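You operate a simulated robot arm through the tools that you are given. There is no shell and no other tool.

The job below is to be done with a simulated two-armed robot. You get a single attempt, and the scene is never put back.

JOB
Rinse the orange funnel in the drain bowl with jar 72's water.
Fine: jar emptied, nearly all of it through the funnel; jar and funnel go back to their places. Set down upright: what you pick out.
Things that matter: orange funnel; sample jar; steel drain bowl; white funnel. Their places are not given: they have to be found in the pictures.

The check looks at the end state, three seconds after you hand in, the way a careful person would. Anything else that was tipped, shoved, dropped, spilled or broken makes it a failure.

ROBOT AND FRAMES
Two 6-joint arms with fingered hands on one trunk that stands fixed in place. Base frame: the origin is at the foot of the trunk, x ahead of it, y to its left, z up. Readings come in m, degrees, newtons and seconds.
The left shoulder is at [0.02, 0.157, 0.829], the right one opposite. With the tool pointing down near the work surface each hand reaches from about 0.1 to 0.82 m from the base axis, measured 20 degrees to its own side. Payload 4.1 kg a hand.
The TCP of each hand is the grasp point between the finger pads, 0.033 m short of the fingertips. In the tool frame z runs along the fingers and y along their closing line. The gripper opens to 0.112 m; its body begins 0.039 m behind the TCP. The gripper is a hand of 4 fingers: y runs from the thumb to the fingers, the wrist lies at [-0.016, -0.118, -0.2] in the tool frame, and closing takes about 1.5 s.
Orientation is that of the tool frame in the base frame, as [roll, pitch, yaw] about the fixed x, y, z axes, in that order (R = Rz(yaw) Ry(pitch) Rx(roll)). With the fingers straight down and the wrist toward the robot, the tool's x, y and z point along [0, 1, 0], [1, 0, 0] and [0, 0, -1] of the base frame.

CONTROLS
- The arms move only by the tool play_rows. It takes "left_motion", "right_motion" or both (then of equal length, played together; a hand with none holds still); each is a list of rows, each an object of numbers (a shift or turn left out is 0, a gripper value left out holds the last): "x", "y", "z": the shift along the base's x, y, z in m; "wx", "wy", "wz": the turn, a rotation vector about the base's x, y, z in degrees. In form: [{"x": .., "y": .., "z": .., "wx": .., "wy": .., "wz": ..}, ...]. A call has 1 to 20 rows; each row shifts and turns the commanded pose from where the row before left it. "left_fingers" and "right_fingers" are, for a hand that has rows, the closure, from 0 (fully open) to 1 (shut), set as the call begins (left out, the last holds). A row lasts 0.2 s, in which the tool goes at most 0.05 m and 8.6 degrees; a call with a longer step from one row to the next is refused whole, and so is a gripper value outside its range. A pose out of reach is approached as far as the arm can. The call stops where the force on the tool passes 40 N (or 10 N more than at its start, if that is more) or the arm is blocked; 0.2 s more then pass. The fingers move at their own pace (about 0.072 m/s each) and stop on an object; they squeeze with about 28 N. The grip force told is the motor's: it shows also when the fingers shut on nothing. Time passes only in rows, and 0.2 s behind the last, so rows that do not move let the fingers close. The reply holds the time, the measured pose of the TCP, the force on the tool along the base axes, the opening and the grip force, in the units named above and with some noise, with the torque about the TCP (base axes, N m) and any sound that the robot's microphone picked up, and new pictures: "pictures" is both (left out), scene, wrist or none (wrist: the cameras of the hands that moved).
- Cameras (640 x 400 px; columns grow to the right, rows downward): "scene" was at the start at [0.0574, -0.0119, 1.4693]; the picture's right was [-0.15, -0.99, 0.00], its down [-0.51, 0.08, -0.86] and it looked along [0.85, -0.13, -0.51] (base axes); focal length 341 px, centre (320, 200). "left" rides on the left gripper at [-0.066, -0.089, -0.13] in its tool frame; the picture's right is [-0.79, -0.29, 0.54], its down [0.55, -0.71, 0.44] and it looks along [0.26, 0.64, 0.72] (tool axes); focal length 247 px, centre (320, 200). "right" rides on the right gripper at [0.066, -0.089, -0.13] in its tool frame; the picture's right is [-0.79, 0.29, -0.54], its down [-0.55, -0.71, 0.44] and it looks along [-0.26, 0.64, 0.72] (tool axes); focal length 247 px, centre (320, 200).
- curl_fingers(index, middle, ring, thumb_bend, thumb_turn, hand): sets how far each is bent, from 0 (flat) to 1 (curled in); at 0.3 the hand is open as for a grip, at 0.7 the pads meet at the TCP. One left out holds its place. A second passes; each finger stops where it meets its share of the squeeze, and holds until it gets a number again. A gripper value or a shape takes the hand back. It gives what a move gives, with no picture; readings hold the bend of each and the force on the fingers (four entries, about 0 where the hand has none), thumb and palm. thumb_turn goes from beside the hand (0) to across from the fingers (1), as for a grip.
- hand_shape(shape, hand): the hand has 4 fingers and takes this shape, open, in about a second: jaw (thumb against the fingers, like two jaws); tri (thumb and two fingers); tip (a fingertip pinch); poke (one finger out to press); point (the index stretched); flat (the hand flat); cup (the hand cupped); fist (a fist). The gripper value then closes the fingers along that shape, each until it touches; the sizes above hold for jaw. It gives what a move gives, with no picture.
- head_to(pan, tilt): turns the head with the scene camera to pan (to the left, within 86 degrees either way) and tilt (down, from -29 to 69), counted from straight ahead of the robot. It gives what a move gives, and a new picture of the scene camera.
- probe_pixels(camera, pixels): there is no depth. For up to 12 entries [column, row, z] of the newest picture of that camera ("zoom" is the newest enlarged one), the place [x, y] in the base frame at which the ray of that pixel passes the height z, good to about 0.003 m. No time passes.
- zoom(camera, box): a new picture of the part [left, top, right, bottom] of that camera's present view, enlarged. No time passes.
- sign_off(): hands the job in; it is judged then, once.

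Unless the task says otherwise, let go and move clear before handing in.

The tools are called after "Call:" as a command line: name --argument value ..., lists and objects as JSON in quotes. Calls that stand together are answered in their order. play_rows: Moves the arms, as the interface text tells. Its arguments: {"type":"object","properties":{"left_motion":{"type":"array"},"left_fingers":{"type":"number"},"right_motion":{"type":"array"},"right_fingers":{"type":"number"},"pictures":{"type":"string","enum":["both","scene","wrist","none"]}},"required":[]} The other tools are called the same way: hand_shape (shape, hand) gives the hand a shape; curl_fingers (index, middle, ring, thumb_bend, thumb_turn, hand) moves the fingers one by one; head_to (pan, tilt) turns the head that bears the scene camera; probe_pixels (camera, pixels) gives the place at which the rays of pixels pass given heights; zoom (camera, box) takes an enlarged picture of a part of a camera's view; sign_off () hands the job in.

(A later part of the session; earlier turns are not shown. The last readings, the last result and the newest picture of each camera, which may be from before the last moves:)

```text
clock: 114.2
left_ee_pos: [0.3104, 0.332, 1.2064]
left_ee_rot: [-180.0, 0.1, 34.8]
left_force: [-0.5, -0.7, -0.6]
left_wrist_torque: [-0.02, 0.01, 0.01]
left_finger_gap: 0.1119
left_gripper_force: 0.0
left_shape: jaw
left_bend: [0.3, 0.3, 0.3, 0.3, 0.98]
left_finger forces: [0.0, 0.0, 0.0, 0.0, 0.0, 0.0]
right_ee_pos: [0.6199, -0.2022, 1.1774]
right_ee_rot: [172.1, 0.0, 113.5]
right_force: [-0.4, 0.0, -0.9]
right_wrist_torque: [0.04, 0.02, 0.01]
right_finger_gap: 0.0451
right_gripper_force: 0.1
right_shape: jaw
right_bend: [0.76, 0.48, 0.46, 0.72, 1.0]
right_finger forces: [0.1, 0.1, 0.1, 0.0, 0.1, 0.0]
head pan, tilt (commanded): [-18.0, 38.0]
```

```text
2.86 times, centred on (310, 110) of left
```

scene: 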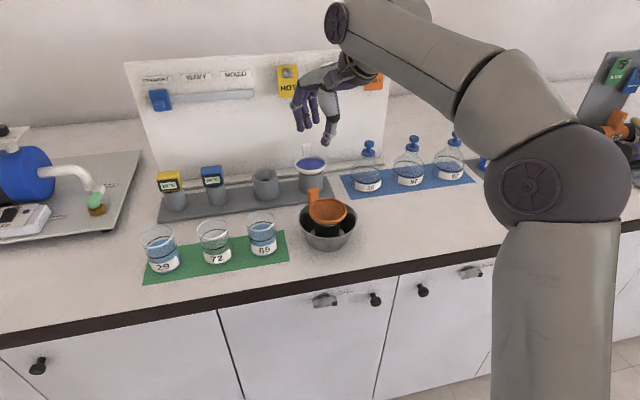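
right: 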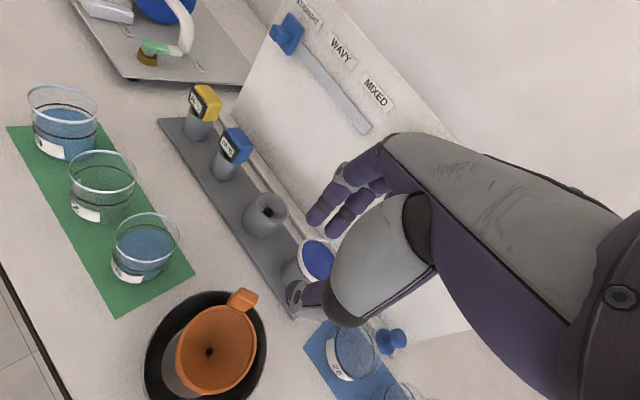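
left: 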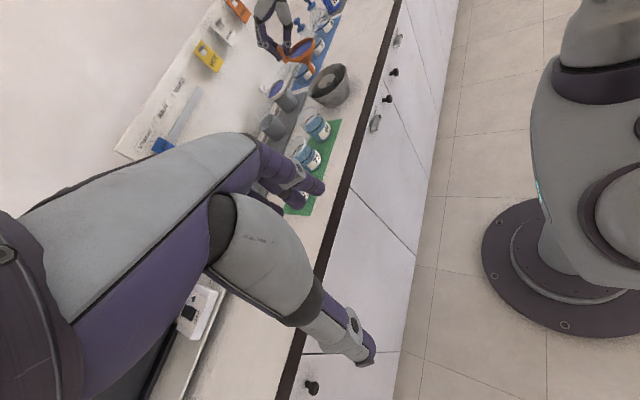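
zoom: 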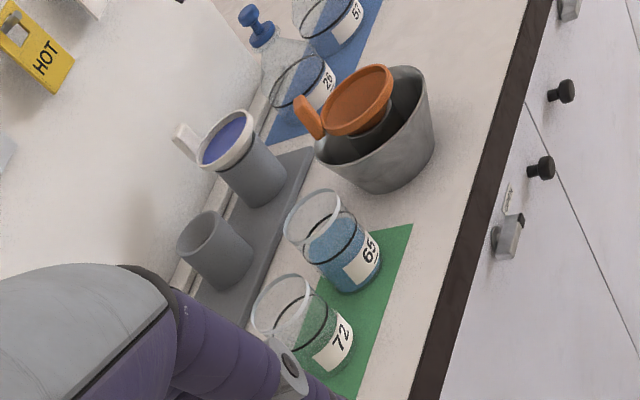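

Call:
zoom --camera "left" --box '[245, 95, 305, 145]'

Call:
zoom --camera "scene" --box '[240, 155, 300, 205]'

Call:
zoom --camera "right" --box '[220, 170, 320, 250]'

```text
8.00 times, centred on (275, 120) of left
```

zoom: 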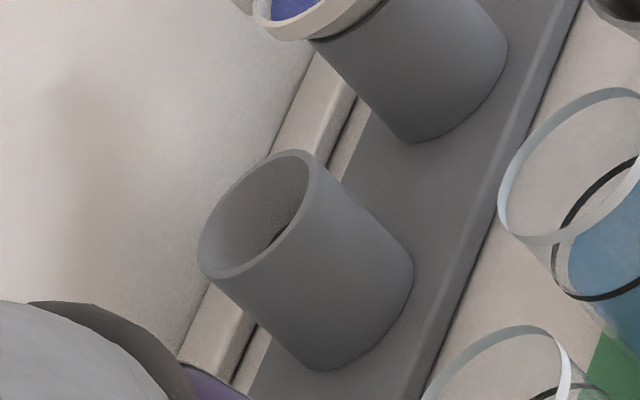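

```text
8.00 times, centred on (270, 180) of scene
```

zoom: 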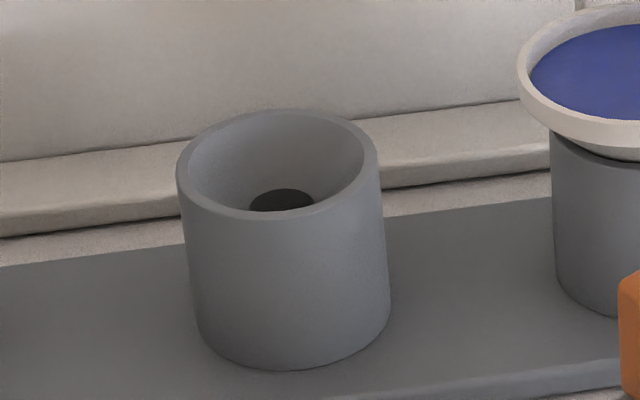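

```text
5.00 times, centred on (270, 210) of right
```

zoom: 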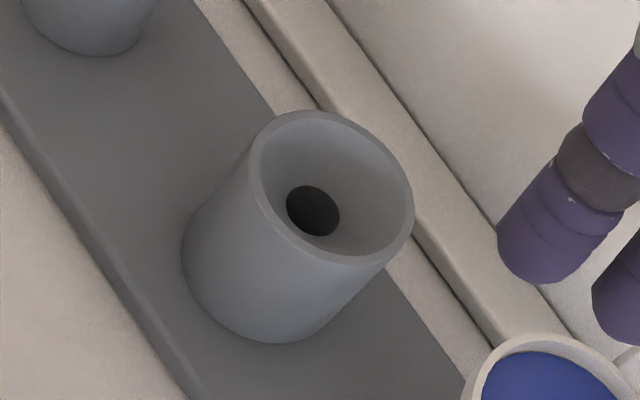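

Call:
probe_pixels --camera "scene" --pixels '[[264.75, 175.5, 0.955], [264.75, 175.5, 0.965], [264.75, 175.5, 0.975]]'

Call:
probe_pixels --camera "left" --pixels '[[267.1, 121.75, 0.955], [267.1, 121.75, 0.965], [267.1, 121.75, 0.975]]'

Call:
probe_pixels --camera "right" --pixels '[[272.4, 207.4, 0.955], [272.4, 207.4, 0.965], [272.4, 207.4, 0.975], [242.6, 299.6, 1.02], [242.6, 299.6, 1.027]]'

Call:
zoom --camera "right" --box '[160, 270, 300, 400]'

```text
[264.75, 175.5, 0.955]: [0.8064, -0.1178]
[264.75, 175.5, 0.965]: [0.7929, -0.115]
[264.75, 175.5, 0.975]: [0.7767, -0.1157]
```

```text
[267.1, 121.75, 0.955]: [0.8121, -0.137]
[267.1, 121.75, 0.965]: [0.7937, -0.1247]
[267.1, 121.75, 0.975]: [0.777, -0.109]
```

```text
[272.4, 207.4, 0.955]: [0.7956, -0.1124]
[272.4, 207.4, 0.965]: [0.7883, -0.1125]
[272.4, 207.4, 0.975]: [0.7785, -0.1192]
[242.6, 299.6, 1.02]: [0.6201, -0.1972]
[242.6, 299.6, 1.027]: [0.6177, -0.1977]
```

```text
3.08 times, centred on (230, 335) of right
```

zoom: 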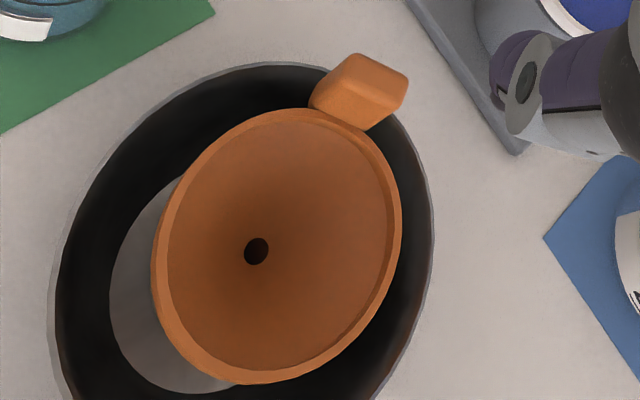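

The holder top centre is at (0.781, -0.1155, 0.972). Now the tab's exact location in the bowl.

Call:
zoom --camera "right" --box '[220, 275, 270, 325]'

Call:
zoom --camera "left" --box '[290, 50, 350, 100]'

```text
8.00 times, centred on (245, 300) of right
```

zoom: 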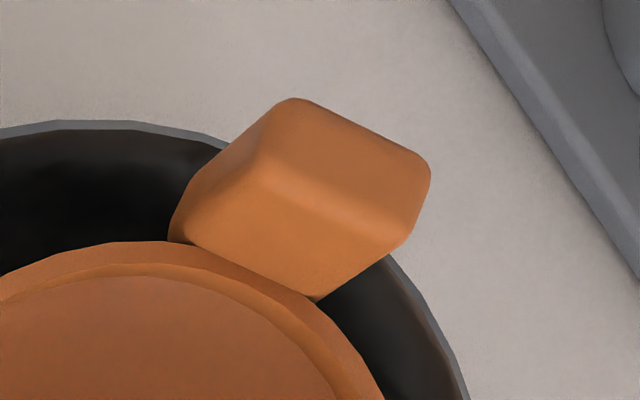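

```text
8.00 times, centred on (320, 75) of left
```

zoom: 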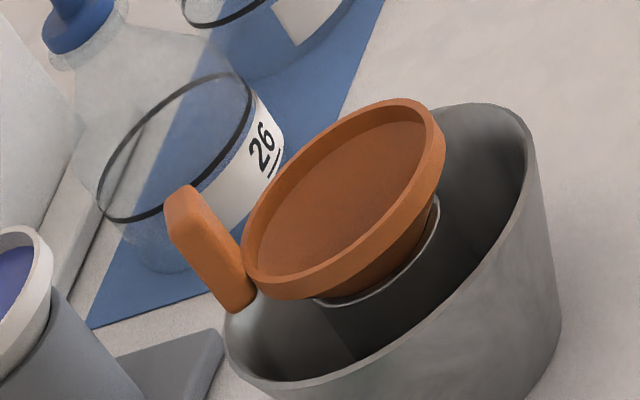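

Call:
probe_pixels --camera "right" --pixels '[[248.1, 295.6, 1.02], [248.1, 295.6, 1.027], [248.1, 295.6, 1.034], [241.6, 287.3, 1.027], [258.1, 295, 1.027], [237, 295.6, 1.027], [255.9, 304.4, 1.027]]'

Call:
probe_pixels --camera "left" --pixels '[[303.1, 75, 1.02], [303.1, 75, 1.027], [303.1, 75, 1.034]]'

```text
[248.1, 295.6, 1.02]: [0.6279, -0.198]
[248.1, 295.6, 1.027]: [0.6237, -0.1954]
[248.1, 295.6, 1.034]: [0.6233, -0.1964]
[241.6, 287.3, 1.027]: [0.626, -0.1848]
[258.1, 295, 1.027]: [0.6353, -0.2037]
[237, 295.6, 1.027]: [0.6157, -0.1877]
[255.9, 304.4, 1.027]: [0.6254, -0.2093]
```

```text
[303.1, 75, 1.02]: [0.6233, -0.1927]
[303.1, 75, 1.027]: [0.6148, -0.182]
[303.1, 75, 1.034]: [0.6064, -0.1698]
```

The tab centre is at about (0.6256, -0.196) with its top near 1.024. I'll descend with fingers 45 mm apart to z≈1.06 first and look.

Call:
play_rows --right_motion '[{"x": 0.003, "z": -0.03}, {"z": -0.03}, {"z": -0.03}, {"z": -0.025}, {}]' --pictures "wrist"

Call:
zoom --camera "right" --box '[200, 180, 380, 360]'

Call:
zoom --camera "left" --box '[280, 30, 350, 100]'

Call:
zoom --camera "scene" --box '[280, 160, 370, 240]'

```text
clock: 115.4
left_ee_pos: [0.3097, 0.33, 1.2081]
left_ee_rot: [180.0, 0.0, 34.9]
left_force: [-0.6, 0.0, 0.0]
left_wrist_torque: [-0.02, 0.0, 0.01]
left_finger_gap: 0.112
left_gripper_force: 0.0
left_shape: jaw
left_bend: [0.3, 0.3, 0.3, 0.3, 0.98]
left_finger forces: [0.0, 0.0, 0.0, 0.0, 0.1, 0.0]
right_ee_pos: [0.6233, -0.203, 1.0621]
right_ee_rot: [172.1, -0.1, 113.5]
right_force: [0.4, -0.9, -0.4]
right_wrist_torque: [0.02, 0.01, 0.01]
right_finger_gap: 0.0449
right_gripper_force: 0.0
right_shape: jaw
right_bend: [0.76, 0.48, 0.46, 0.72, 1.0]
right_finger forces: [0.0, 0.1, 0.0, 0.1, 0.0, 0.1]
head pan, tilt (commanded): [-18.0, 38.0]
```

right: 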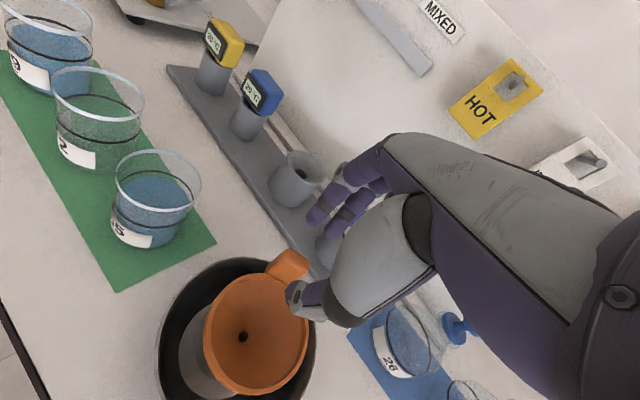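

```text
2.22 times, centred on (290, 270) of right
```

zoom: 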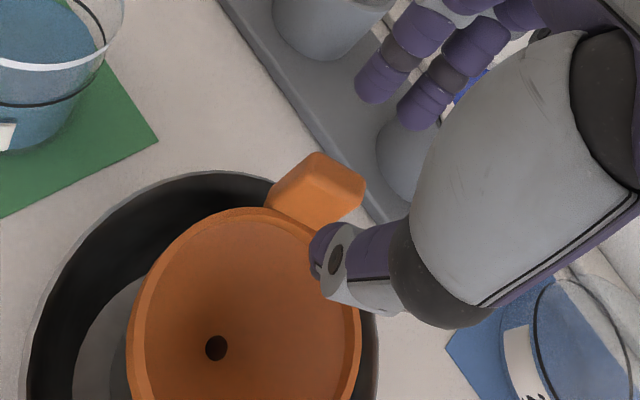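

```text
5.71 times, centred on (315, 65) of left
```

zoom: 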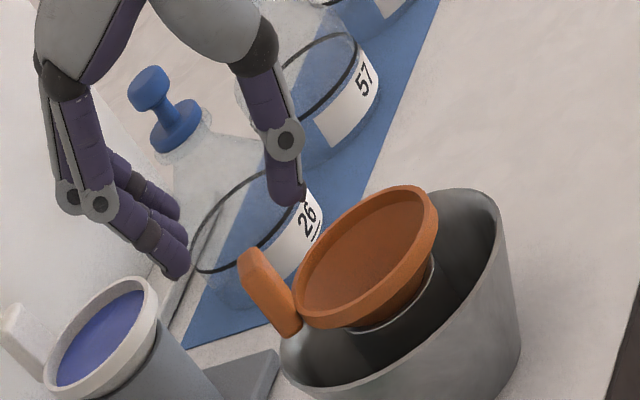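

```text
5.00 times, centred on (325, 200) of scene
```

zoom: 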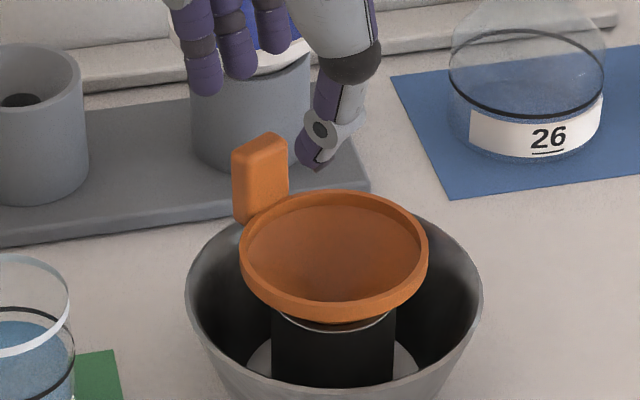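

The tab's position in the wrist view matches the pattern of the first good grip. I'll descend the remaining 44 mm around the tab.

Call:
play_rows --right_motion '[{"z": -0.012}, {"z": -0.012}, {"z": -0.01}, {"z": -0.009}, {}]' --pictures "wrist"

Call:
zoom --camera "right" --box '[240, 190, 380, 330]'

Call:
zoom --camera "left" --box '[290, 40, 350, 100]'

```text
clock: 116.6
left_ee_pos: [0.3095, 0.3314, 1.2062]
left_ee_rot: [-179.9, 0.0, 34.9]
left_force: [-0.4, -0.3, -0.6]
left_wrist_torque: [-0.01, 0.0, 0.0]
left_finger_gap: 0.1119
left_gripper_force: 0.0
left_shape: jaw
left_bend: [0.3, 0.3, 0.3, 0.3, 0.98]
left_finger forces: [0.1, 0.0, 0.0, 0.0, 0.0, 0.0]
right_ee_pos: [0.6222, -0.2016, 1.019]
right_ee_rot: [172.2, -0.1, 113.6]
right_force: [0.0, 0.5, -0.3]
right_wrist_torque: [0.01, 0.04, -0.02]
right_finger_gap: 0.0451
right_gripper_force: 0.0
right_shape: jaw
right_bend: [0.76, 0.48, 0.46, 0.72, 1.0]
right_finger forces: [0.1, 0.0, 0.0, 0.1, 0.0, 0.1]
head pan, tilt (commanded): [-18.0, 38.0]
```

right: 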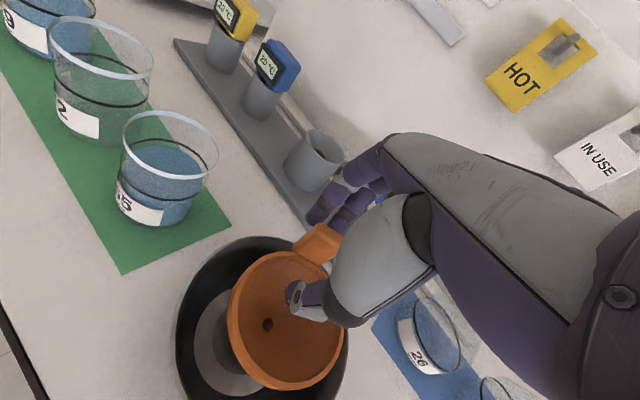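

```text
2.86 times, centred on (310, 260) of right
```

zoom: 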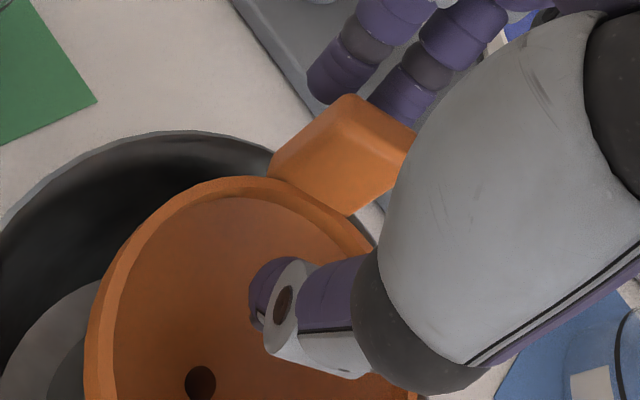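

```text
6.67 times, centred on (320, 70) of left
```

zoom: 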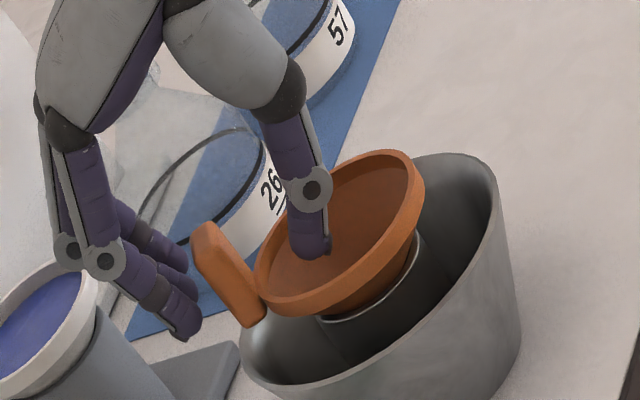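

The arrangement is identical to the first grip. Closing on the tab.

Call:
play_rows --right_motion '[{}, {}, {}, {}, {}]' --right_fingers 1.0 --pictures "wrist"

Call:
zoom --camera "right" --box '[200, 190, 380, 370]'

Call:
zoom --camera "left" --box '[290, 40, 350, 100]'

```text
clock: 117.8
left_ee_pos: [0.3104, 0.331, 1.2081]
left_ee_rot: [179.9, 0.0, 34.9]
left_force: [0.0, 0.2, 0.1]
left_wrist_torque: [0.02, 0.01, -0.02]
left_finger_gap: 0.1119
left_gripper_force: 0.0
left_shape: jaw
left_bend: [0.3, 0.3, 0.3, 0.3, 0.98]
left_finger forces: [0.1, 0.0, 0.0, 0.0, 0.1, 0.0]
right_ee_pos: [0.6219, -0.201, 1.0186]
right_ee_rot: [172.1, -0.1, 113.5]
right_force: [-1.9, -0.8, 5.6]
right_wrist_torque: [-0.12, 0.31, -0.04]
right_finger_gap: 0.014
right_gripper_force: 27.5
right_shape: jaw
right_bend: [0.74, 0.6, 0.67, 0.76, 1.0]
right_finger forces: [14.7, 7.8, 0.0, 0.0, 27.7, 0.0]
head pan, tilt (commanded): [-18.0, 38.0]
```

right: 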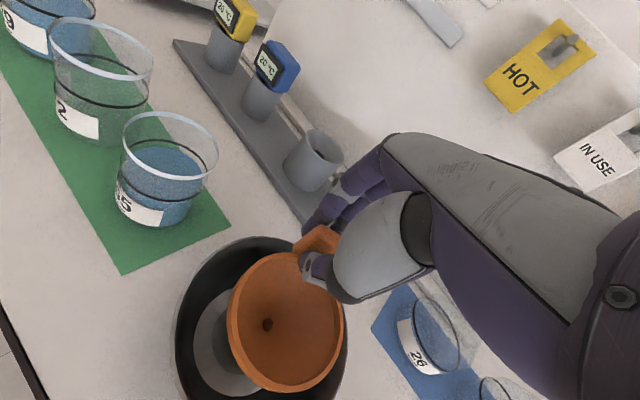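

```text
2.22 times, centred on (290, 280) of right
```

zoom: 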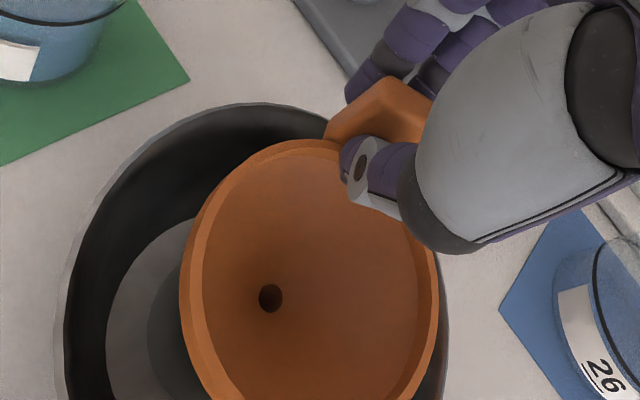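

```text
6.67 times, centred on (320, 70) of left
```

zoom: 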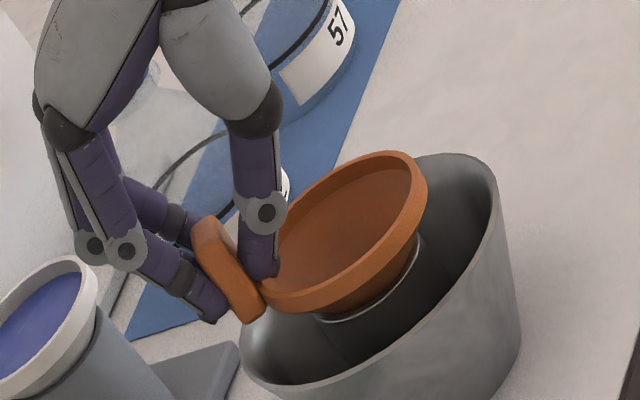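

Gripped: 14 mm gap, thumb 28 N, index and middle opposing. I'll lift 2 cm and check that the funnel follows and how it hangs.

Call:
play_rows --right_motion '[{"z": 0.005}, {"z": 0.007}, {"z": 0.008}, {}]' --pictures "wrist"

Call:
zoom --camera "left" --box '[280, 30, 350, 100]'

Call:
zoom --camera "scene" --box '[280, 160, 370, 240]'

```text
clock: 118.8
left_ee_pos: [0.311, 0.3315, 1.2068]
left_ee_rot: [180.0, 0.0, 34.9]
left_force: [0.3, -0.1, 0.0]
left_wrist_torque: [0.04, 0.0, 0.03]
left_finger_gap: 0.1119
left_gripper_force: 0.0
left_shape: jaw
left_bend: [0.3, 0.3, 0.3, 0.3, 0.98]
left_finger forces: [0.0, 0.0, 0.0, 0.1, 0.0, 0.1]
right_ee_pos: [0.6227, -0.2015, 1.0389]
right_ee_rot: [172.2, -0.1, 113.5]
right_force: [-1.1, -0.2, -0.9]
right_wrist_torque: [-0.08, 0.11, 0.02]
right_finger_gap: 0.0138
right_gripper_force: 27.6
right_shape: jaw
right_bend: [0.74, 0.61, 0.67, 0.76, 1.0]
right_finger forces: [13.6, 7.2, 0.0, 0.0, 23.5, 0.0]
head pan, tilt (commanded): [-18.0, 38.0]
```

right: 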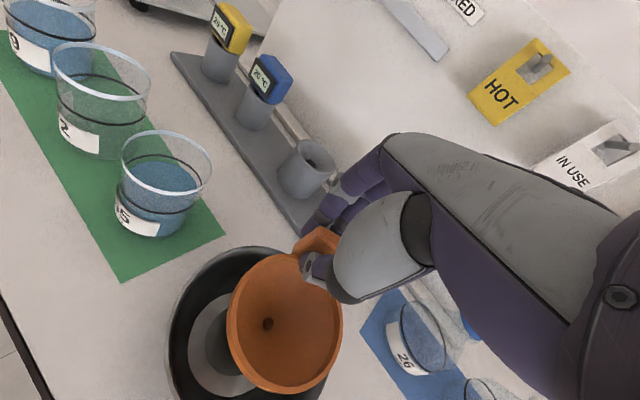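

```text
5.71 times, centred on (315, 65) of left
```

zoom: 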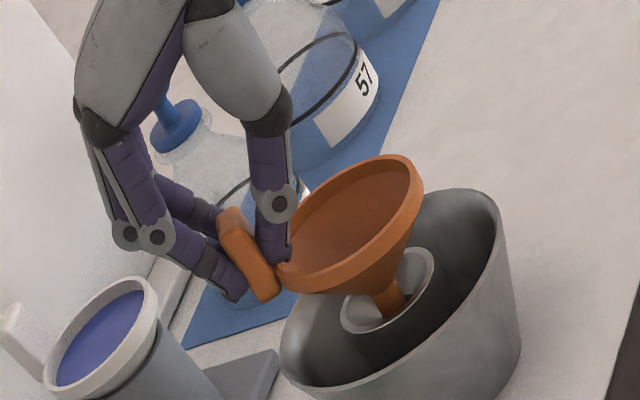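

```text
5.00 times, centred on (325, 200) of scene
```

zoom: 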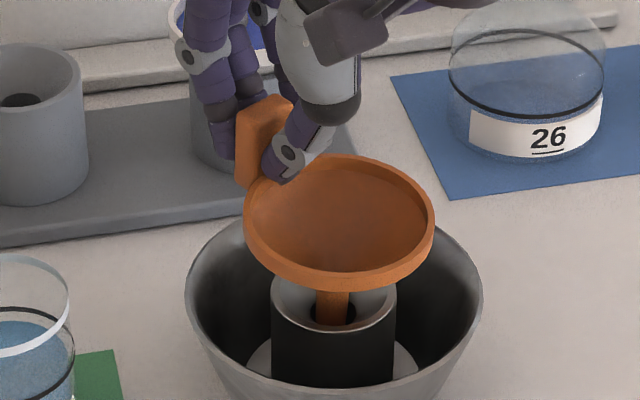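

The funnel hangs straight. I'll lift it clear of the socket, then tilt the hand forward to 30° (needed for reach at the holder) while still near the bowl.

Call:
play_rows --right_motion '[{"z": 0.012}, {"z": 0.013}, {"z": 0.013}, {"z": 0.013}, {"z": 0.008, "wx": 2.2, "wy": -5.04}, {"z": 0.008, "wx": 2.2, "wy": -5.04}, {"z": 0.005, "wx": 2.2, "wy": -5.04}, {"z": 0.005, "wx": 2.2, "wy": -5.04}, {}]'

Call:
zoom --camera "left" --box '[260, 0, 360, 100]'

Call:
zoom --camera "scene" --box '[270, 130, 380, 240]'

```text
clock: 120.8
left_ee_pos: [0.3106, 0.3312, 1.2077]
left_ee_rot: [-180.0, 0.1, 34.9]
left_force: [-0.5, 0.1, 0.5]
left_wrist_torque: [-0.03, -0.05, -0.02]
left_finger_gap: 0.112
left_gripper_force: 0.1
left_shape: jaw
left_bend: [0.3, 0.3, 0.3, 0.3, 0.98]
left_finger forces: [0.0, 0.1, 0.1, 0.0, 0.0, 0.0]
right_ee_pos: [0.6216, -0.202, 1.1164]
right_ee_rot: [150.0, -0.1, 113.5]
right_force: [-0.1, -0.4, -0.2]
right_wrist_torque: [0.03, 0.03, 0.0]
right_finger_gap: 0.0137
right_gripper_force: 27.8
right_shape: jaw
right_bend: [0.74, 0.61, 0.67, 0.76, 1.0]
right_finger forces: [13.8, 7.6, 0.0, 0.0, 21.9, 0.0]
head pan, tilt (commanded): [-18.0, 38.0]
```

scene: 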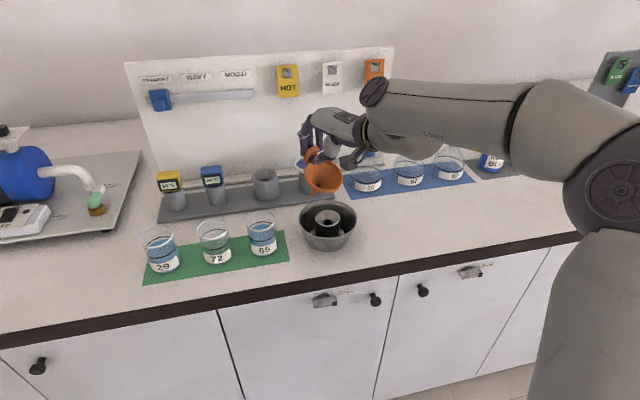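
right: 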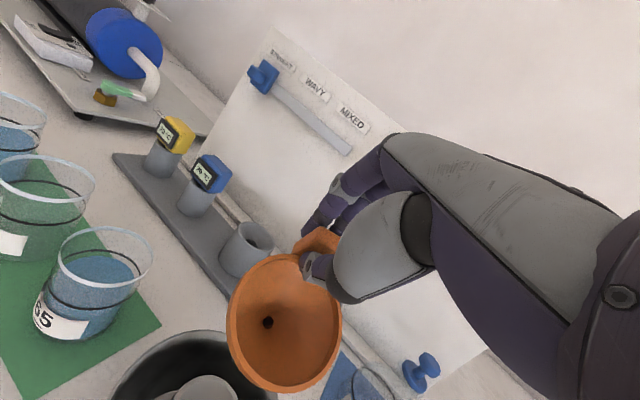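

```text
4.00 times, centred on (310, 50) of left
```

zoom: 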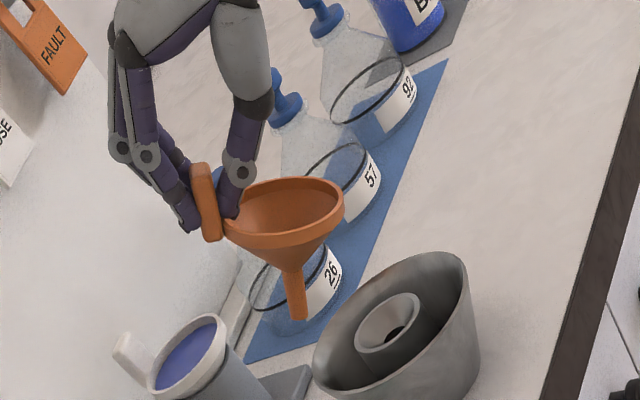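

```text
3.64 times, centred on (325, 185) of scene
```

zoom: 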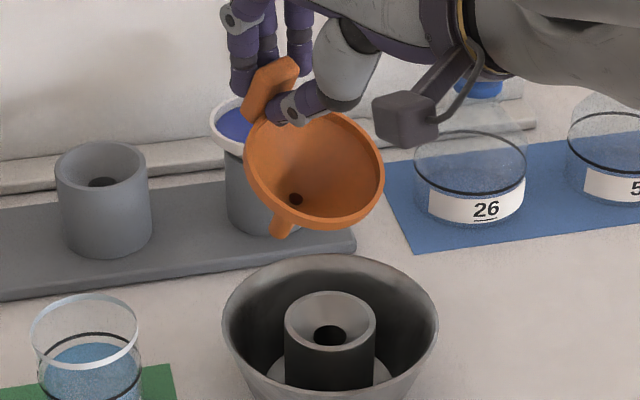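

The funnel is clear of the bowl and the socket is empty. I'll shift left (+y) to line up with its holder, then move forward while rotating the yaw back to 90°.

Call:
play_rows --right_motion '[{"y": 0.015}, {"y": 0.022}, {"y": 0.022}, {"y": 0.02}, {"y": 0.008}, {"x": 0.02, "wz": -5.9}, {"x": 0.02, "wz": -5.9}, {"x": 0.02, "wz": -5.9}, {"x": 0.02, "wz": -5.8}, {}]'

Call:
zoom --camera "left" --box '[220, 20, 340, 140]'

Call:
zoom --camera "scene" --box '[220, 100, 350, 220]'

```text
clock: 123.0
left_ee_pos: [0.3109, 0.3311, 1.2061]
left_ee_rot: [-179.9, 0.0, 34.9]
left_force: [0.5, 0.1, 0.0]
left_wrist_torque: [-0.01, 0.0, -0.01]
left_finger_gap: 0.1119
left_gripper_force: 0.1
left_shape: jaw
left_bend: [0.3, 0.3, 0.3, 0.3, 0.98]
left_finger forces: [0.1, 0.0, 0.0, 0.0, 0.0, 0.0]
right_ee_pos: [0.6473, -0.16, 1.1575]
right_ee_rot: [151.2, 0.0, 109.6]
right_force: [-0.4, 0.2, -0.5]
right_wrist_torque: [0.03, -0.03, 0.03]
right_finger_gap: 0.0135
right_gripper_force: 28.1
right_shape: jaw
right_bend: [0.74, 0.61, 0.67, 0.76, 1.0]
right_finger forces: [13.9, 7.5, 0.1, 0.0, 21.9, 0.0]
right hand out of reach, approached as far as the arm can: row 3, 4, 6, 7, 8, 9
head pan, tilt (commanded): [-18.0, 38.0]
```

scene: 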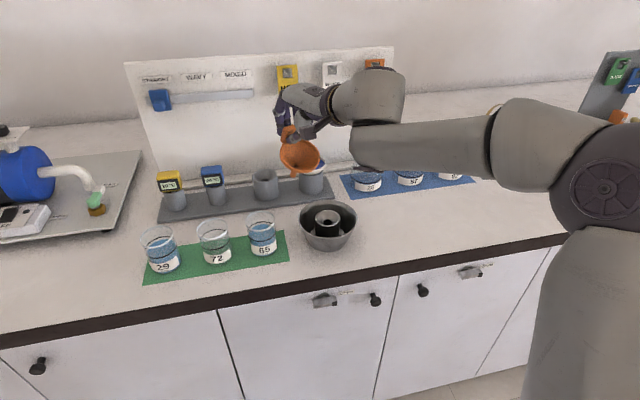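
right: 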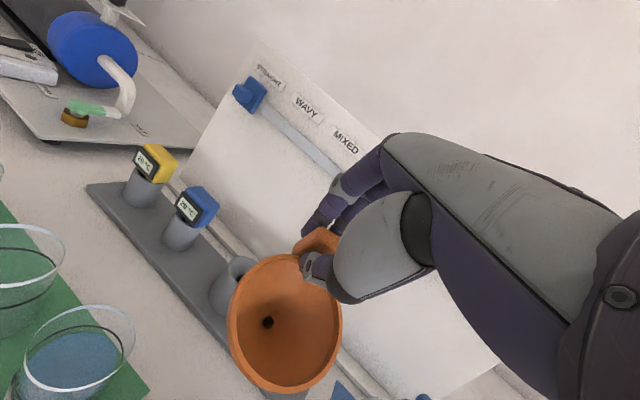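

```text
3.33 times, centred on (280, 80) of left
```

zoom: 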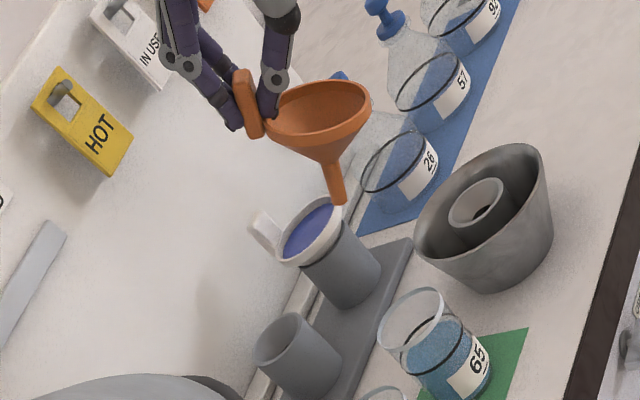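

```text
3.33 times, centred on (285, 160) of scene
```

zoom: 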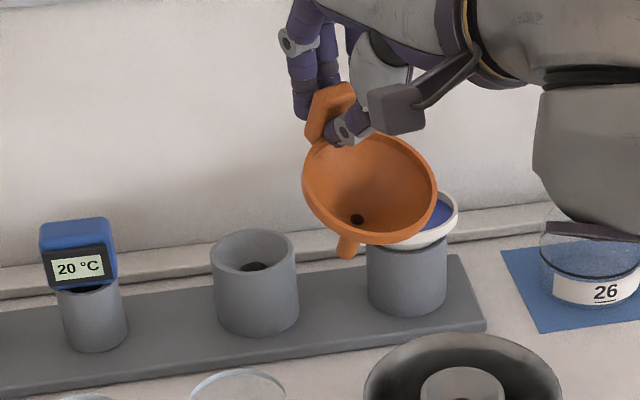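

The wrist branch is hitting limits again, so the arm stopped at (0.647, -0.16, 1.158). The funnel is held safely in free air. I'll go back to the configuration that worked: restore the yaw, reduce the tilt near the bowl, then square the yaw there before going forward.

Call:
play_rows --right_motion '[{"wz": 4, "x": -0.01}, {"x": -0.006, "wx": -2.08, "wy": 4.77}, {"x": -0.006, "wx": -2.08, "wy": 4.77}, {"x": -0.006, "wx": -2.08, "wy": 4.77}, {"x": -0.006, "wx": -2.08, "wy": 4.77}, {}]' --pictures "scene"

```text
clock: 124.4
left_ee_pos: [0.3116, 0.3305, 1.2072]
left_ee_rot: [180.0, 0.0, 34.9]
left_force: [0.3, -0.2, 0.1]
left_wrist_torque: [-0.01, -0.02, -0.02]
left_finger_gap: 0.1118
left_gripper_force: 0.0
left_shape: jaw
left_bend: [0.3, 0.3, 0.3, 0.3, 0.98]
left_finger forces: [0.1, 0.0, 0.0, 0.0, 0.0, 0.0]
right_ee_pos: [0.6029, -0.1902, 1.1234]
right_ee_rot: [166.5, -1.9, 116.0]
right_force: [-0.5, -0.1, 0.9]
right_wrist_torque: [-0.02, -0.01, -0.03]
right_finger_gap: 0.0136
right_gripper_force: 28.0
right_shape: jaw
right_bend: [0.74, 0.61, 0.67, 0.76, 1.0]
right_finger forces: [14.1, 7.8, 0.1, 0.1, 21.9, 0.1]
right hand out of reach, approached as far as the arm can: row 2, 4, 5
head pan, tilt (commanded): [-18.0, 38.0]
```

scene: 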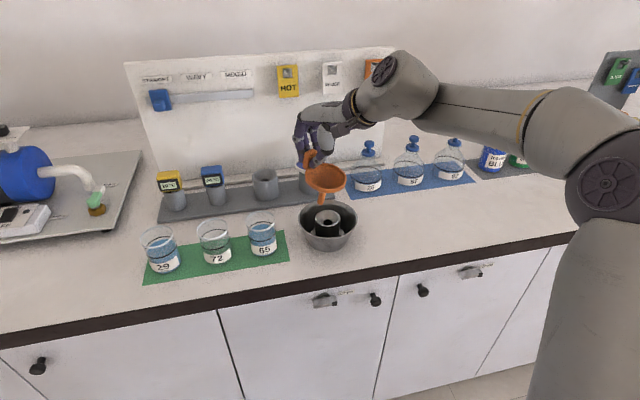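

The elbow has folded back out and the hand is at (0.603, -0.190, 1.123). I'll continue bringing the tool to vertical and raise a bit.

Call:
play_rows --right_motion '[{"z": 0.012, "wx": -1.97, "wy": 4.05}, {"z": 0.012, "x": -0.005, "wx": -1.97, "wy": 4.05}, {"z": 0.012, "x": -0.005, "wx": -1.97, "wy": 4.05}, {"z": 0.01}, {}]' --pictures "scene"

```text
clock: 125.6
left_ee_pos: [0.3102, 0.3311, 1.2061]
left_ee_rot: [180.0, 0.0, 35.0]
left_force: [-0.8, -0.2, -0.7]
left_wrist_torque: [-0.02, 0.01, -0.03]
left_finger_gap: 0.1116
left_gripper_force: 0.0
left_shape: jaw
left_bend: [0.3, 0.3, 0.3, 0.3, 0.98]
left_finger forces: [0.0, 0.0, 0.0, 0.0, 0.1, 0.0]
right_ee_pos: [0.5905, -0.2078, 1.1258]
right_ee_rot: [168.9, -3.1, 116.9]
right_force: [-0.2, -0.3, -0.3]
right_wrist_torque: [0.03, 0.0, -0.03]
right_finger_gap: 0.014
right_gripper_force: 27.7
right_shape: jaw
right_bend: [0.74, 0.61, 0.67, 0.76, 1.0]
right_finger forces: [14.1, 7.7, 0.0, 0.0, 21.9, 0.0]
right hand out of reach, approached as far as the arm can: row 1, 2, 3
head pan, tilt (commanded): [-18.0, 38.0]
```

scene: 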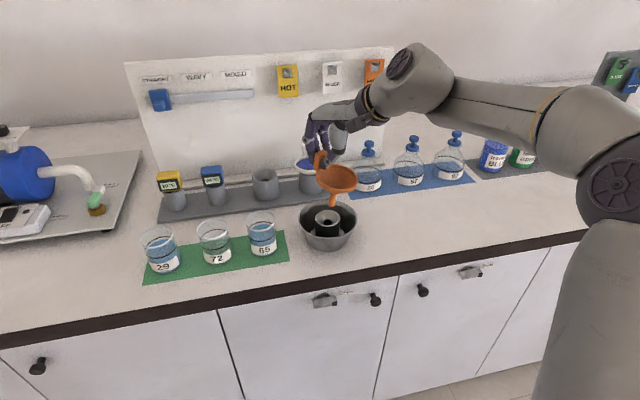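

It's still a limited wrist branch. I'll return toward the pose where everything was free (0.622, -0.202, 1.09 at 8° tilt) and recover from there.

Call:
play_rows --right_motion '[{"x": 0.01, "y": 0.002, "z": -0.01, "wx": -1.37, "wy": 0.5, "wz": -1.13}, {"x": 0.01, "y": 0.002, "z": -0.01, "wx": -1.37, "wy": 0.5, "wz": -1.13}, {"x": 0.01, "y": 0.002, "z": -0.01, "wx": -1.37, "wy": 0.5, "wz": -1.13}, {}]' --pictures "scene"

```text
clock: 126.6
left_ee_pos: [0.3097, 0.3308, 1.2052]
left_ee_rot: [179.9, 0.0, 35.0]
left_force: [0.9, -0.3, -0.1]
left_wrist_torque: [0.02, -0.03, -0.01]
left_finger_gap: 0.1118
left_gripper_force: 0.1
left_shape: jaw
left_bend: [0.3, 0.3, 0.3, 0.3, 0.98]
left_finger forces: [0.0, 0.0, 0.1, 0.2, 0.0, 0.1]
right_ee_pos: [0.5989, -0.2306, 1.0736]
right_ee_rot: [170.5, -0.9, 114.4]
right_force: [0.3, -0.7, 0.7]
right_wrist_torque: [0.01, 0.0, -0.01]
right_finger_gap: 0.0134
right_gripper_force: 28.3
right_shape: jaw
right_bend: [0.74, 0.61, 0.67, 0.76, 1.0]
right_finger forces: [13.9, 7.7, 0.1, 0.0, 22.0, 0.0]
right hand out of reach, approached as far as the arm can: row 1, 2, 3
head pan, tilt (commanded): [-18.0, 38.0]
```

scene: 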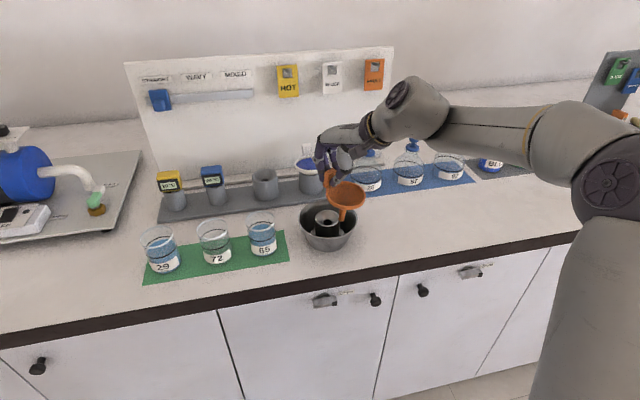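

The funnel tip is now low near the bowl, so I must raise it. The wrist appears to have flipped into its other branch, so I'll raise while tilting forward again, which should suit this branch.

Call:
play_rows --right_motion '[{"z": 0.015}, {"z": 0.015, "wx": 1.5, "wy": -3.4}, {"z": 0.012, "wx": 2.2, "wy": -5.04}, {}]' --pictures "scene"

```text
clock: 127.6
left_ee_pos: [0.3109, 0.3307, 1.2064]
left_ee_rot: [180.0, 0.0, 34.9]
left_force: [0.2, -0.6, -0.4]
left_wrist_torque: [-0.02, 0.01, -0.04]
left_finger_gap: 0.1118
left_gripper_force: 0.0
left_shape: jaw
left_bend: [0.3, 0.3, 0.3, 0.3, 0.98]
left_finger forces: [0.0, 0.0, 0.0, 0.0, 0.0, 0.1]
right_ee_pos: [0.592, -0.2413, 1.1025]
right_ee_rot: [163.0, 0.3, 113.3]
right_force: [0.3, 0.2, 0.1]
right_wrist_torque: [0.03, -0.04, -0.06]
right_finger_gap: 0.0134
right_gripper_force: 28.3
right_shape: jaw
right_bend: [0.74, 0.61, 0.67, 0.76, 1.0]
right_finger forces: [13.9, 7.6, 0.0, 0.0, 22.0, 0.1]
right hand out of reach, approached as far as the arm can: row 1
head pan, tilt (commanded): [-18.0, 38.0]
```

scene: 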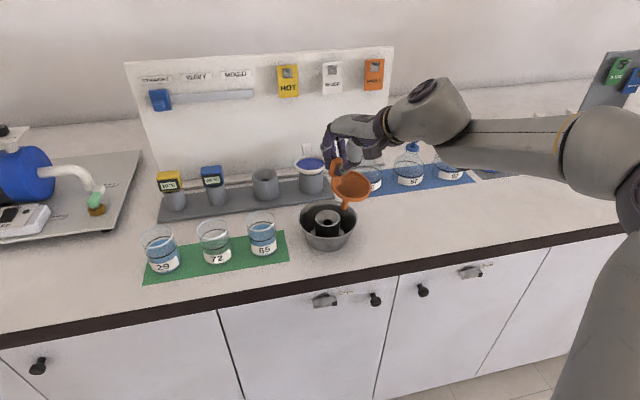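

Those last rows tracked cleanly and the funnel is up at z 1.10. I'll continue to 30° tilt with a bit more height.

Call:
play_rows --right_motion '[{"z": 0.01, "wx": 1.75, "wy": -4.0}, {"z": 0.01, "wx": 1.75, "wy": -4.0}, {"z": 0.005, "wx": 1.75, "wy": -4.0}, {}]' --pictures "scene"

```text
clock: 128.6
left_ee_pos: [0.3105, 0.3299, 1.2072]
left_ee_rot: [-180.0, -0.1, 34.9]
left_force: [0.3, -0.5, 0.1]
left_wrist_torque: [0.02, 0.02, -0.02]
left_finger_gap: 0.1116
left_gripper_force: 0.1
left_shape: jaw
left_bend: [0.3, 0.3, 0.3, 0.3, 0.98]
left_finger forces: [0.0, 0.0, 0.0, 0.1, 0.0, 0.0]
right_ee_pos: [0.5894, -0.2423, 1.1273]
right_ee_rot: [149.9, 0.1, 113.3]
right_force: [0.5, -0.1, -0.8]
right_wrist_torque: [0.03, -0.01, -0.01]
right_finger_gap: 0.0136
right_gripper_force: 27.8
right_shape: jaw
right_bend: [0.74, 0.61, 0.67, 0.76, 1.0]
right_finger forces: [13.7, 7.4, 0.0, 0.1, 21.6, 0.0]
head pan, tilt (commanded): [-18.0, 38.0]
```

scene: 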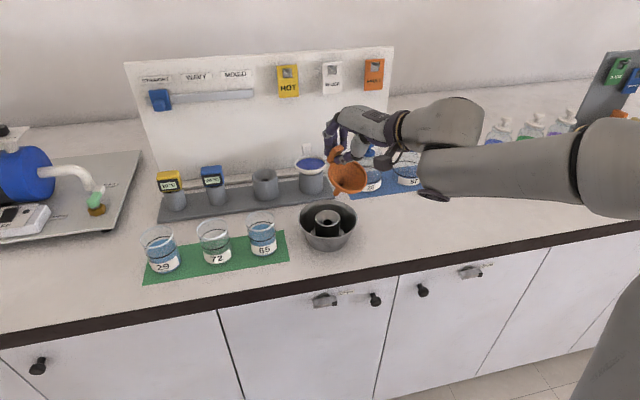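

No flags now. I'll rotate the yaw back to 90° here, in free space above the bowl's right side.

Call:
play_rows --right_motion '[{"wz": -5.8}, {"wz": -5.8}, {"wz": -5.8}, {"wz": -5.8}, {}]' --pictures "scene"

```text
clock: 129.8
left_ee_pos: [0.3109, 0.3304, 1.2077]
left_ee_rot: [-179.9, -0.1, 34.9]
left_force: [-0.1, -1.3, -1.2]
left_wrist_torque: [0.01, 0.04, -0.02]
left_finger_gap: 0.1117
left_gripper_force: 0.0
left_shape: jaw
left_bend: [0.3, 0.3, 0.3, 0.3, 0.98]
left_finger forces: [0.0, 0.0, 0.0, 0.0, 0.1, 0.1]
right_ee_pos: [0.5928, -0.2458, 1.1304]
right_ee_rot: [149.5, 0.5, 108.5]
right_force: [1.4, -0.3, -0.9]
right_wrist_torque: [-0.02, 0.0, 0.02]
right_finger_gap: 0.0135
right_gripper_force: 28.1
right_shape: jaw
right_bend: [0.74, 0.61, 0.67, 0.76, 1.0]
right_finger forces: [13.9, 7.4, 0.0, 0.0, 21.3, 0.0]
right hand out of reach, approached as far as the arm can: row 1, 2, 3, 4
head pan, tilt (commanded): [-18.0, 38.0]
```

scene: 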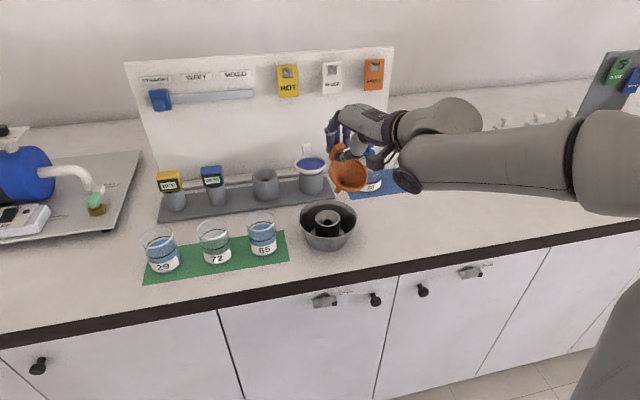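

The wrist's fourth joint seems to limit yaw near 90° when the arm is bent. A yaw of about 114° worked freely earlier, so I'll carry the funnel at that yaw: first restore it and reduce the tilt to 17°.

Call:
play_rows --right_motion '[{"wz": 4}, {"wz": 4}, {"wx": -1.9, "wy": 3.9}, {"wx": -1.9, "wy": 3.9}, {"wx": -1.9, "wy": 3.9}, {}]' --pictures "scene"

```text
clock: 131.2
left_ee_pos: [0.3091, 0.3313, 1.2075]
left_ee_rot: [180.0, -0.1, 34.9]
left_force: [0.5, -0.8, -0.4]
left_wrist_torque: [-0.02, -0.01, 0.01]
left_finger_gap: 0.1117
left_gripper_force: 0.1
left_shape: jaw
left_bend: [0.3, 0.3, 0.3, 0.3, 0.98]
left_finger forces: [0.0, 0.0, 0.0, 0.1, 0.1, 0.1]
right_ee_pos: [0.599, -0.2487, 1.1388]
right_ee_rot: [161.1, 1.6, 113.1]
right_force: [0.8, -0.1, -0.1]
right_wrist_torque: [-0.01, 0.01, 0.01]
right_finger_gap: 0.0135
right_gripper_force: 28.0
right_shape: jaw
right_bend: [0.74, 0.61, 0.67, 0.76, 1.0]
right_finger forces: [13.6, 7.3, 0.0, 0.0, 21.2, 0.0]
right hand out of reach, approached as far as the arm can: row 1, 2
head pan, tilt (commanded): [-18.0, 38.0]
```

scene: 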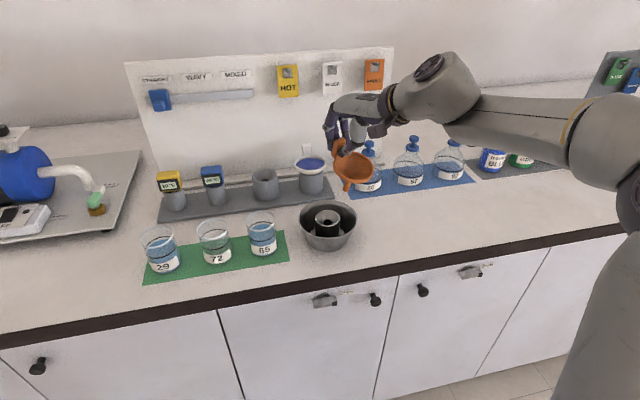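

The arm is in an awkward wrist configuration. I'll first take the funnel up and back into free space, well away from everything, before sorting out the arm posture.

Call:
play_rows --right_motion '[{"z": 0.025, "x": -0.01}, {"z": 0.025, "x": -0.02}, {"z": 0.025, "x": -0.025}, {"z": 0.025, "x": -0.025}, {"z": 0.02, "x": -0.02}, {}]' --pictures "scene"

```text
clock: 132.6
left_ee_pos: [0.3109, 0.3306, 1.2075]
left_ee_rot: [-180.0, 0.0, 34.9]
left_force: [0.4, 0.2, 0.1]
left_wrist_torque: [0.03, 0.02, -0.03]
left_finger_gap: 0.1119
left_gripper_force: 0.1
left_shape: jaw
left_bend: [0.3, 0.3, 0.3, 0.3, 0.98]
left_finger forces: [0.0, 0.0, 0.0, 0.0, 0.0, 0.0]
right_ee_pos: [0.4974, -0.2565, 1.2522]
right_ee_rot: [160.7, 1.4, 113.5]
right_force: [-0.3, 0.7, 0.2]
right_wrist_torque: [0.01, -0.01, 0.02]
right_finger_gap: 0.0134
right_gripper_force: 28.0
right_shape: jaw
right_bend: [0.74, 0.61, 0.67, 0.76, 1.0]
right_finger forces: [13.6, 7.2, 0.0, 0.1, 21.1, 0.1]
right hand out of reach, approached as far as the arm can: row 5
head pan, tilt (commanded): [-18.0, 38.0]
```

scene: 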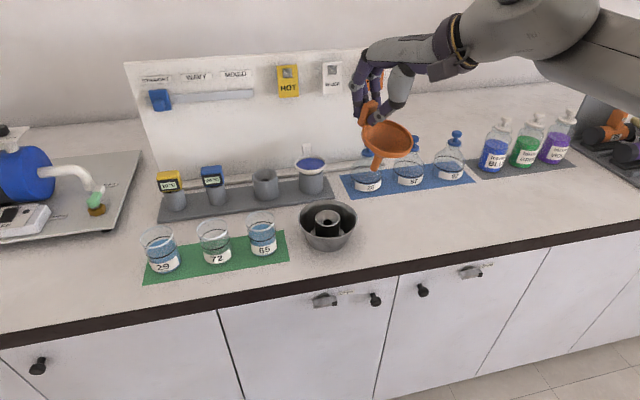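

Up here there is plenty of room. I'll rotate the yaw back to 90° now to test whether the arm can return to its starting-type posture.

Call:
play_rows --right_motion '[{"wz": -6}, {"wz": -6}, {"wz": -6}, {"wz": -6}, {}]' --pictures "scene"

```text
clock: 133.8
left_ee_pos: [0.3099, 0.3315, 1.2083]
left_ee_rot: [180.0, 0.0, 34.9]
left_force: [-0.4, 0.7, -0.4]
left_wrist_torque: [-0.01, -0.01, 0.02]
left_finger_gap: 0.1119
left_gripper_force: 0.0
left_shape: jaw
left_bend: [0.3, 0.3, 0.3, 0.3, 0.98]
left_finger forces: [0.0, 0.0, 0.1, 0.0, 0.1, 0.0]
right_ee_pos: [0.4679, -0.3592, 1.1735]
right_ee_rot: [160.2, 1.0, 89.9]
right_force: [0.4, -0.3, -0.6]
right_wrist_torque: [0.03, -0.03, -0.03]
right_finger_gap: 0.0139
right_gripper_force: 28.2
right_shape: jaw
right_bend: [0.74, 0.61, 0.67, 0.76, 1.0]
right_finger forces: [13.6, 7.3, 0.1, 0.1, 21.3, 0.0]
right hand out of reach, approached as far as the arm can: row 1, 2, 3, 4
head pan, tilt (commanded): [-18.0, 38.0]
```

scene: 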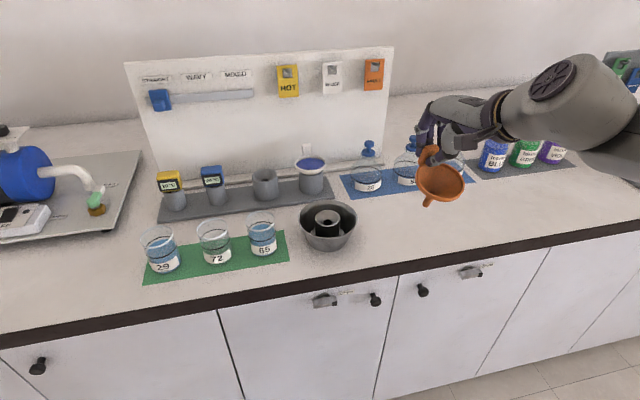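

The arm drifted to (0.468, -0.359, 1.174) with yaw at 90°, still clear of everything. Here I'll try tilting forward more, passing through the singular wrist angle at zero yaw offset, to see if it frees up.

Call:
play_rows --right_motion '[{"wy": -5, "z": 0.01}, {"wy": -5, "z": 0.01}, {"wy": -5, "z": 0.01}, {}]' --pictures "scene"

```text
clock: 134.8
left_ee_pos: [0.3105, 0.3308, 1.207]
left_ee_rot: [-180.0, 0.0, 34.8]
left_force: [0.5, -0.2, 0.7]
left_wrist_torque: [-0.01, -0.01, 0.02]
left_finger_gap: 0.1117
left_gripper_force: 0.0
left_shape: jaw
left_bend: [0.3, 0.3, 0.3, 0.3, 0.98]
left_finger forces: [0.1, 0.0, 0.0, 0.0, 0.0, 0.0]
right_ee_pos: [0.4638, -0.3593, 1.1959]
right_ee_rot: [150.0, 0.7, 90.5]
right_force: [-0.2, 0.3, -0.2]
right_wrist_torque: [-0.03, -0.01, 0.02]
right_finger_gap: 0.0136
right_gripper_force: 28.0
right_shape: jaw
right_bend: [0.74, 0.61, 0.67, 0.76, 1.0]
right_finger forces: [13.5, 7.2, 0.0, 0.0, 20.8, 0.0]
right hand out of reach, approached as far as the arm can: row 3
head pan, tilt (commanded): [-18.0, 38.0]
```

scene: 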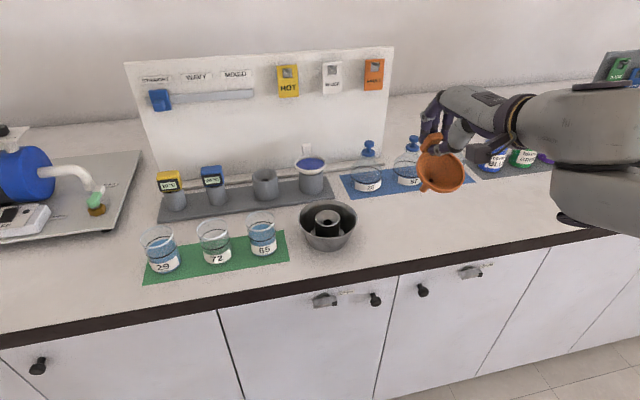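

Mostly tracked (one flagged row). I'll test moving left and forward from here in small steps.

Call:
play_rows --right_motion '[{"y": 0.02}, {"y": 0.02}, {"y": 0.02}, {}]' --pictures "scene"

```text
clock: 135.8
left_ee_pos: [0.3092, 0.3321, 1.2061]
left_ee_rot: [-180.0, -0.1, 34.9]
left_force: [0.3, 0.1, 1.0]
left_wrist_torque: [-0.02, 0.0, 0.01]
left_finger_gap: 0.1117
left_gripper_force: 0.2
left_shape: jaw
left_bend: [0.3, 0.3, 0.3, 0.3, 0.98]
left_finger forces: [0.1, 0.0, 0.0, 0.0, 0.1, 0.1]
right_ee_pos: [0.4636, -0.2991, 1.1953]
right_ee_rot: [150.1, 0.7, 90.5]
right_force: [-0.6, -0.1, -0.4]
right_wrist_torque: [-0.01, 0.01, -0.01]
right_finger_gap: 0.0134
right_gripper_force: 28.0
right_shape: jaw
right_bend: [0.74, 0.61, 0.67, 0.76, 1.0]
right_finger forces: [13.5, 7.2, 0.0, 0.0, 21.0, 0.0]
head pan, tilt (commanded): [-18.0, 38.0]
```

scene: 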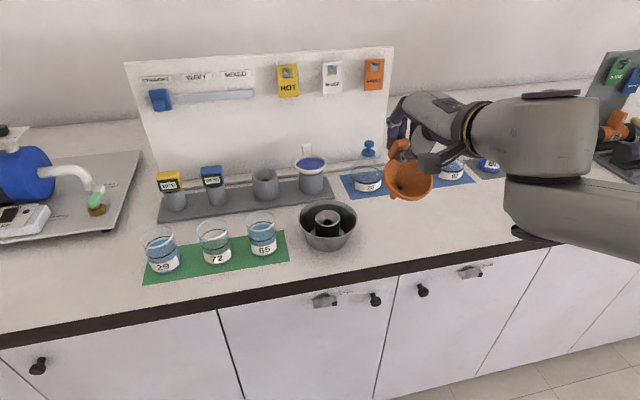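

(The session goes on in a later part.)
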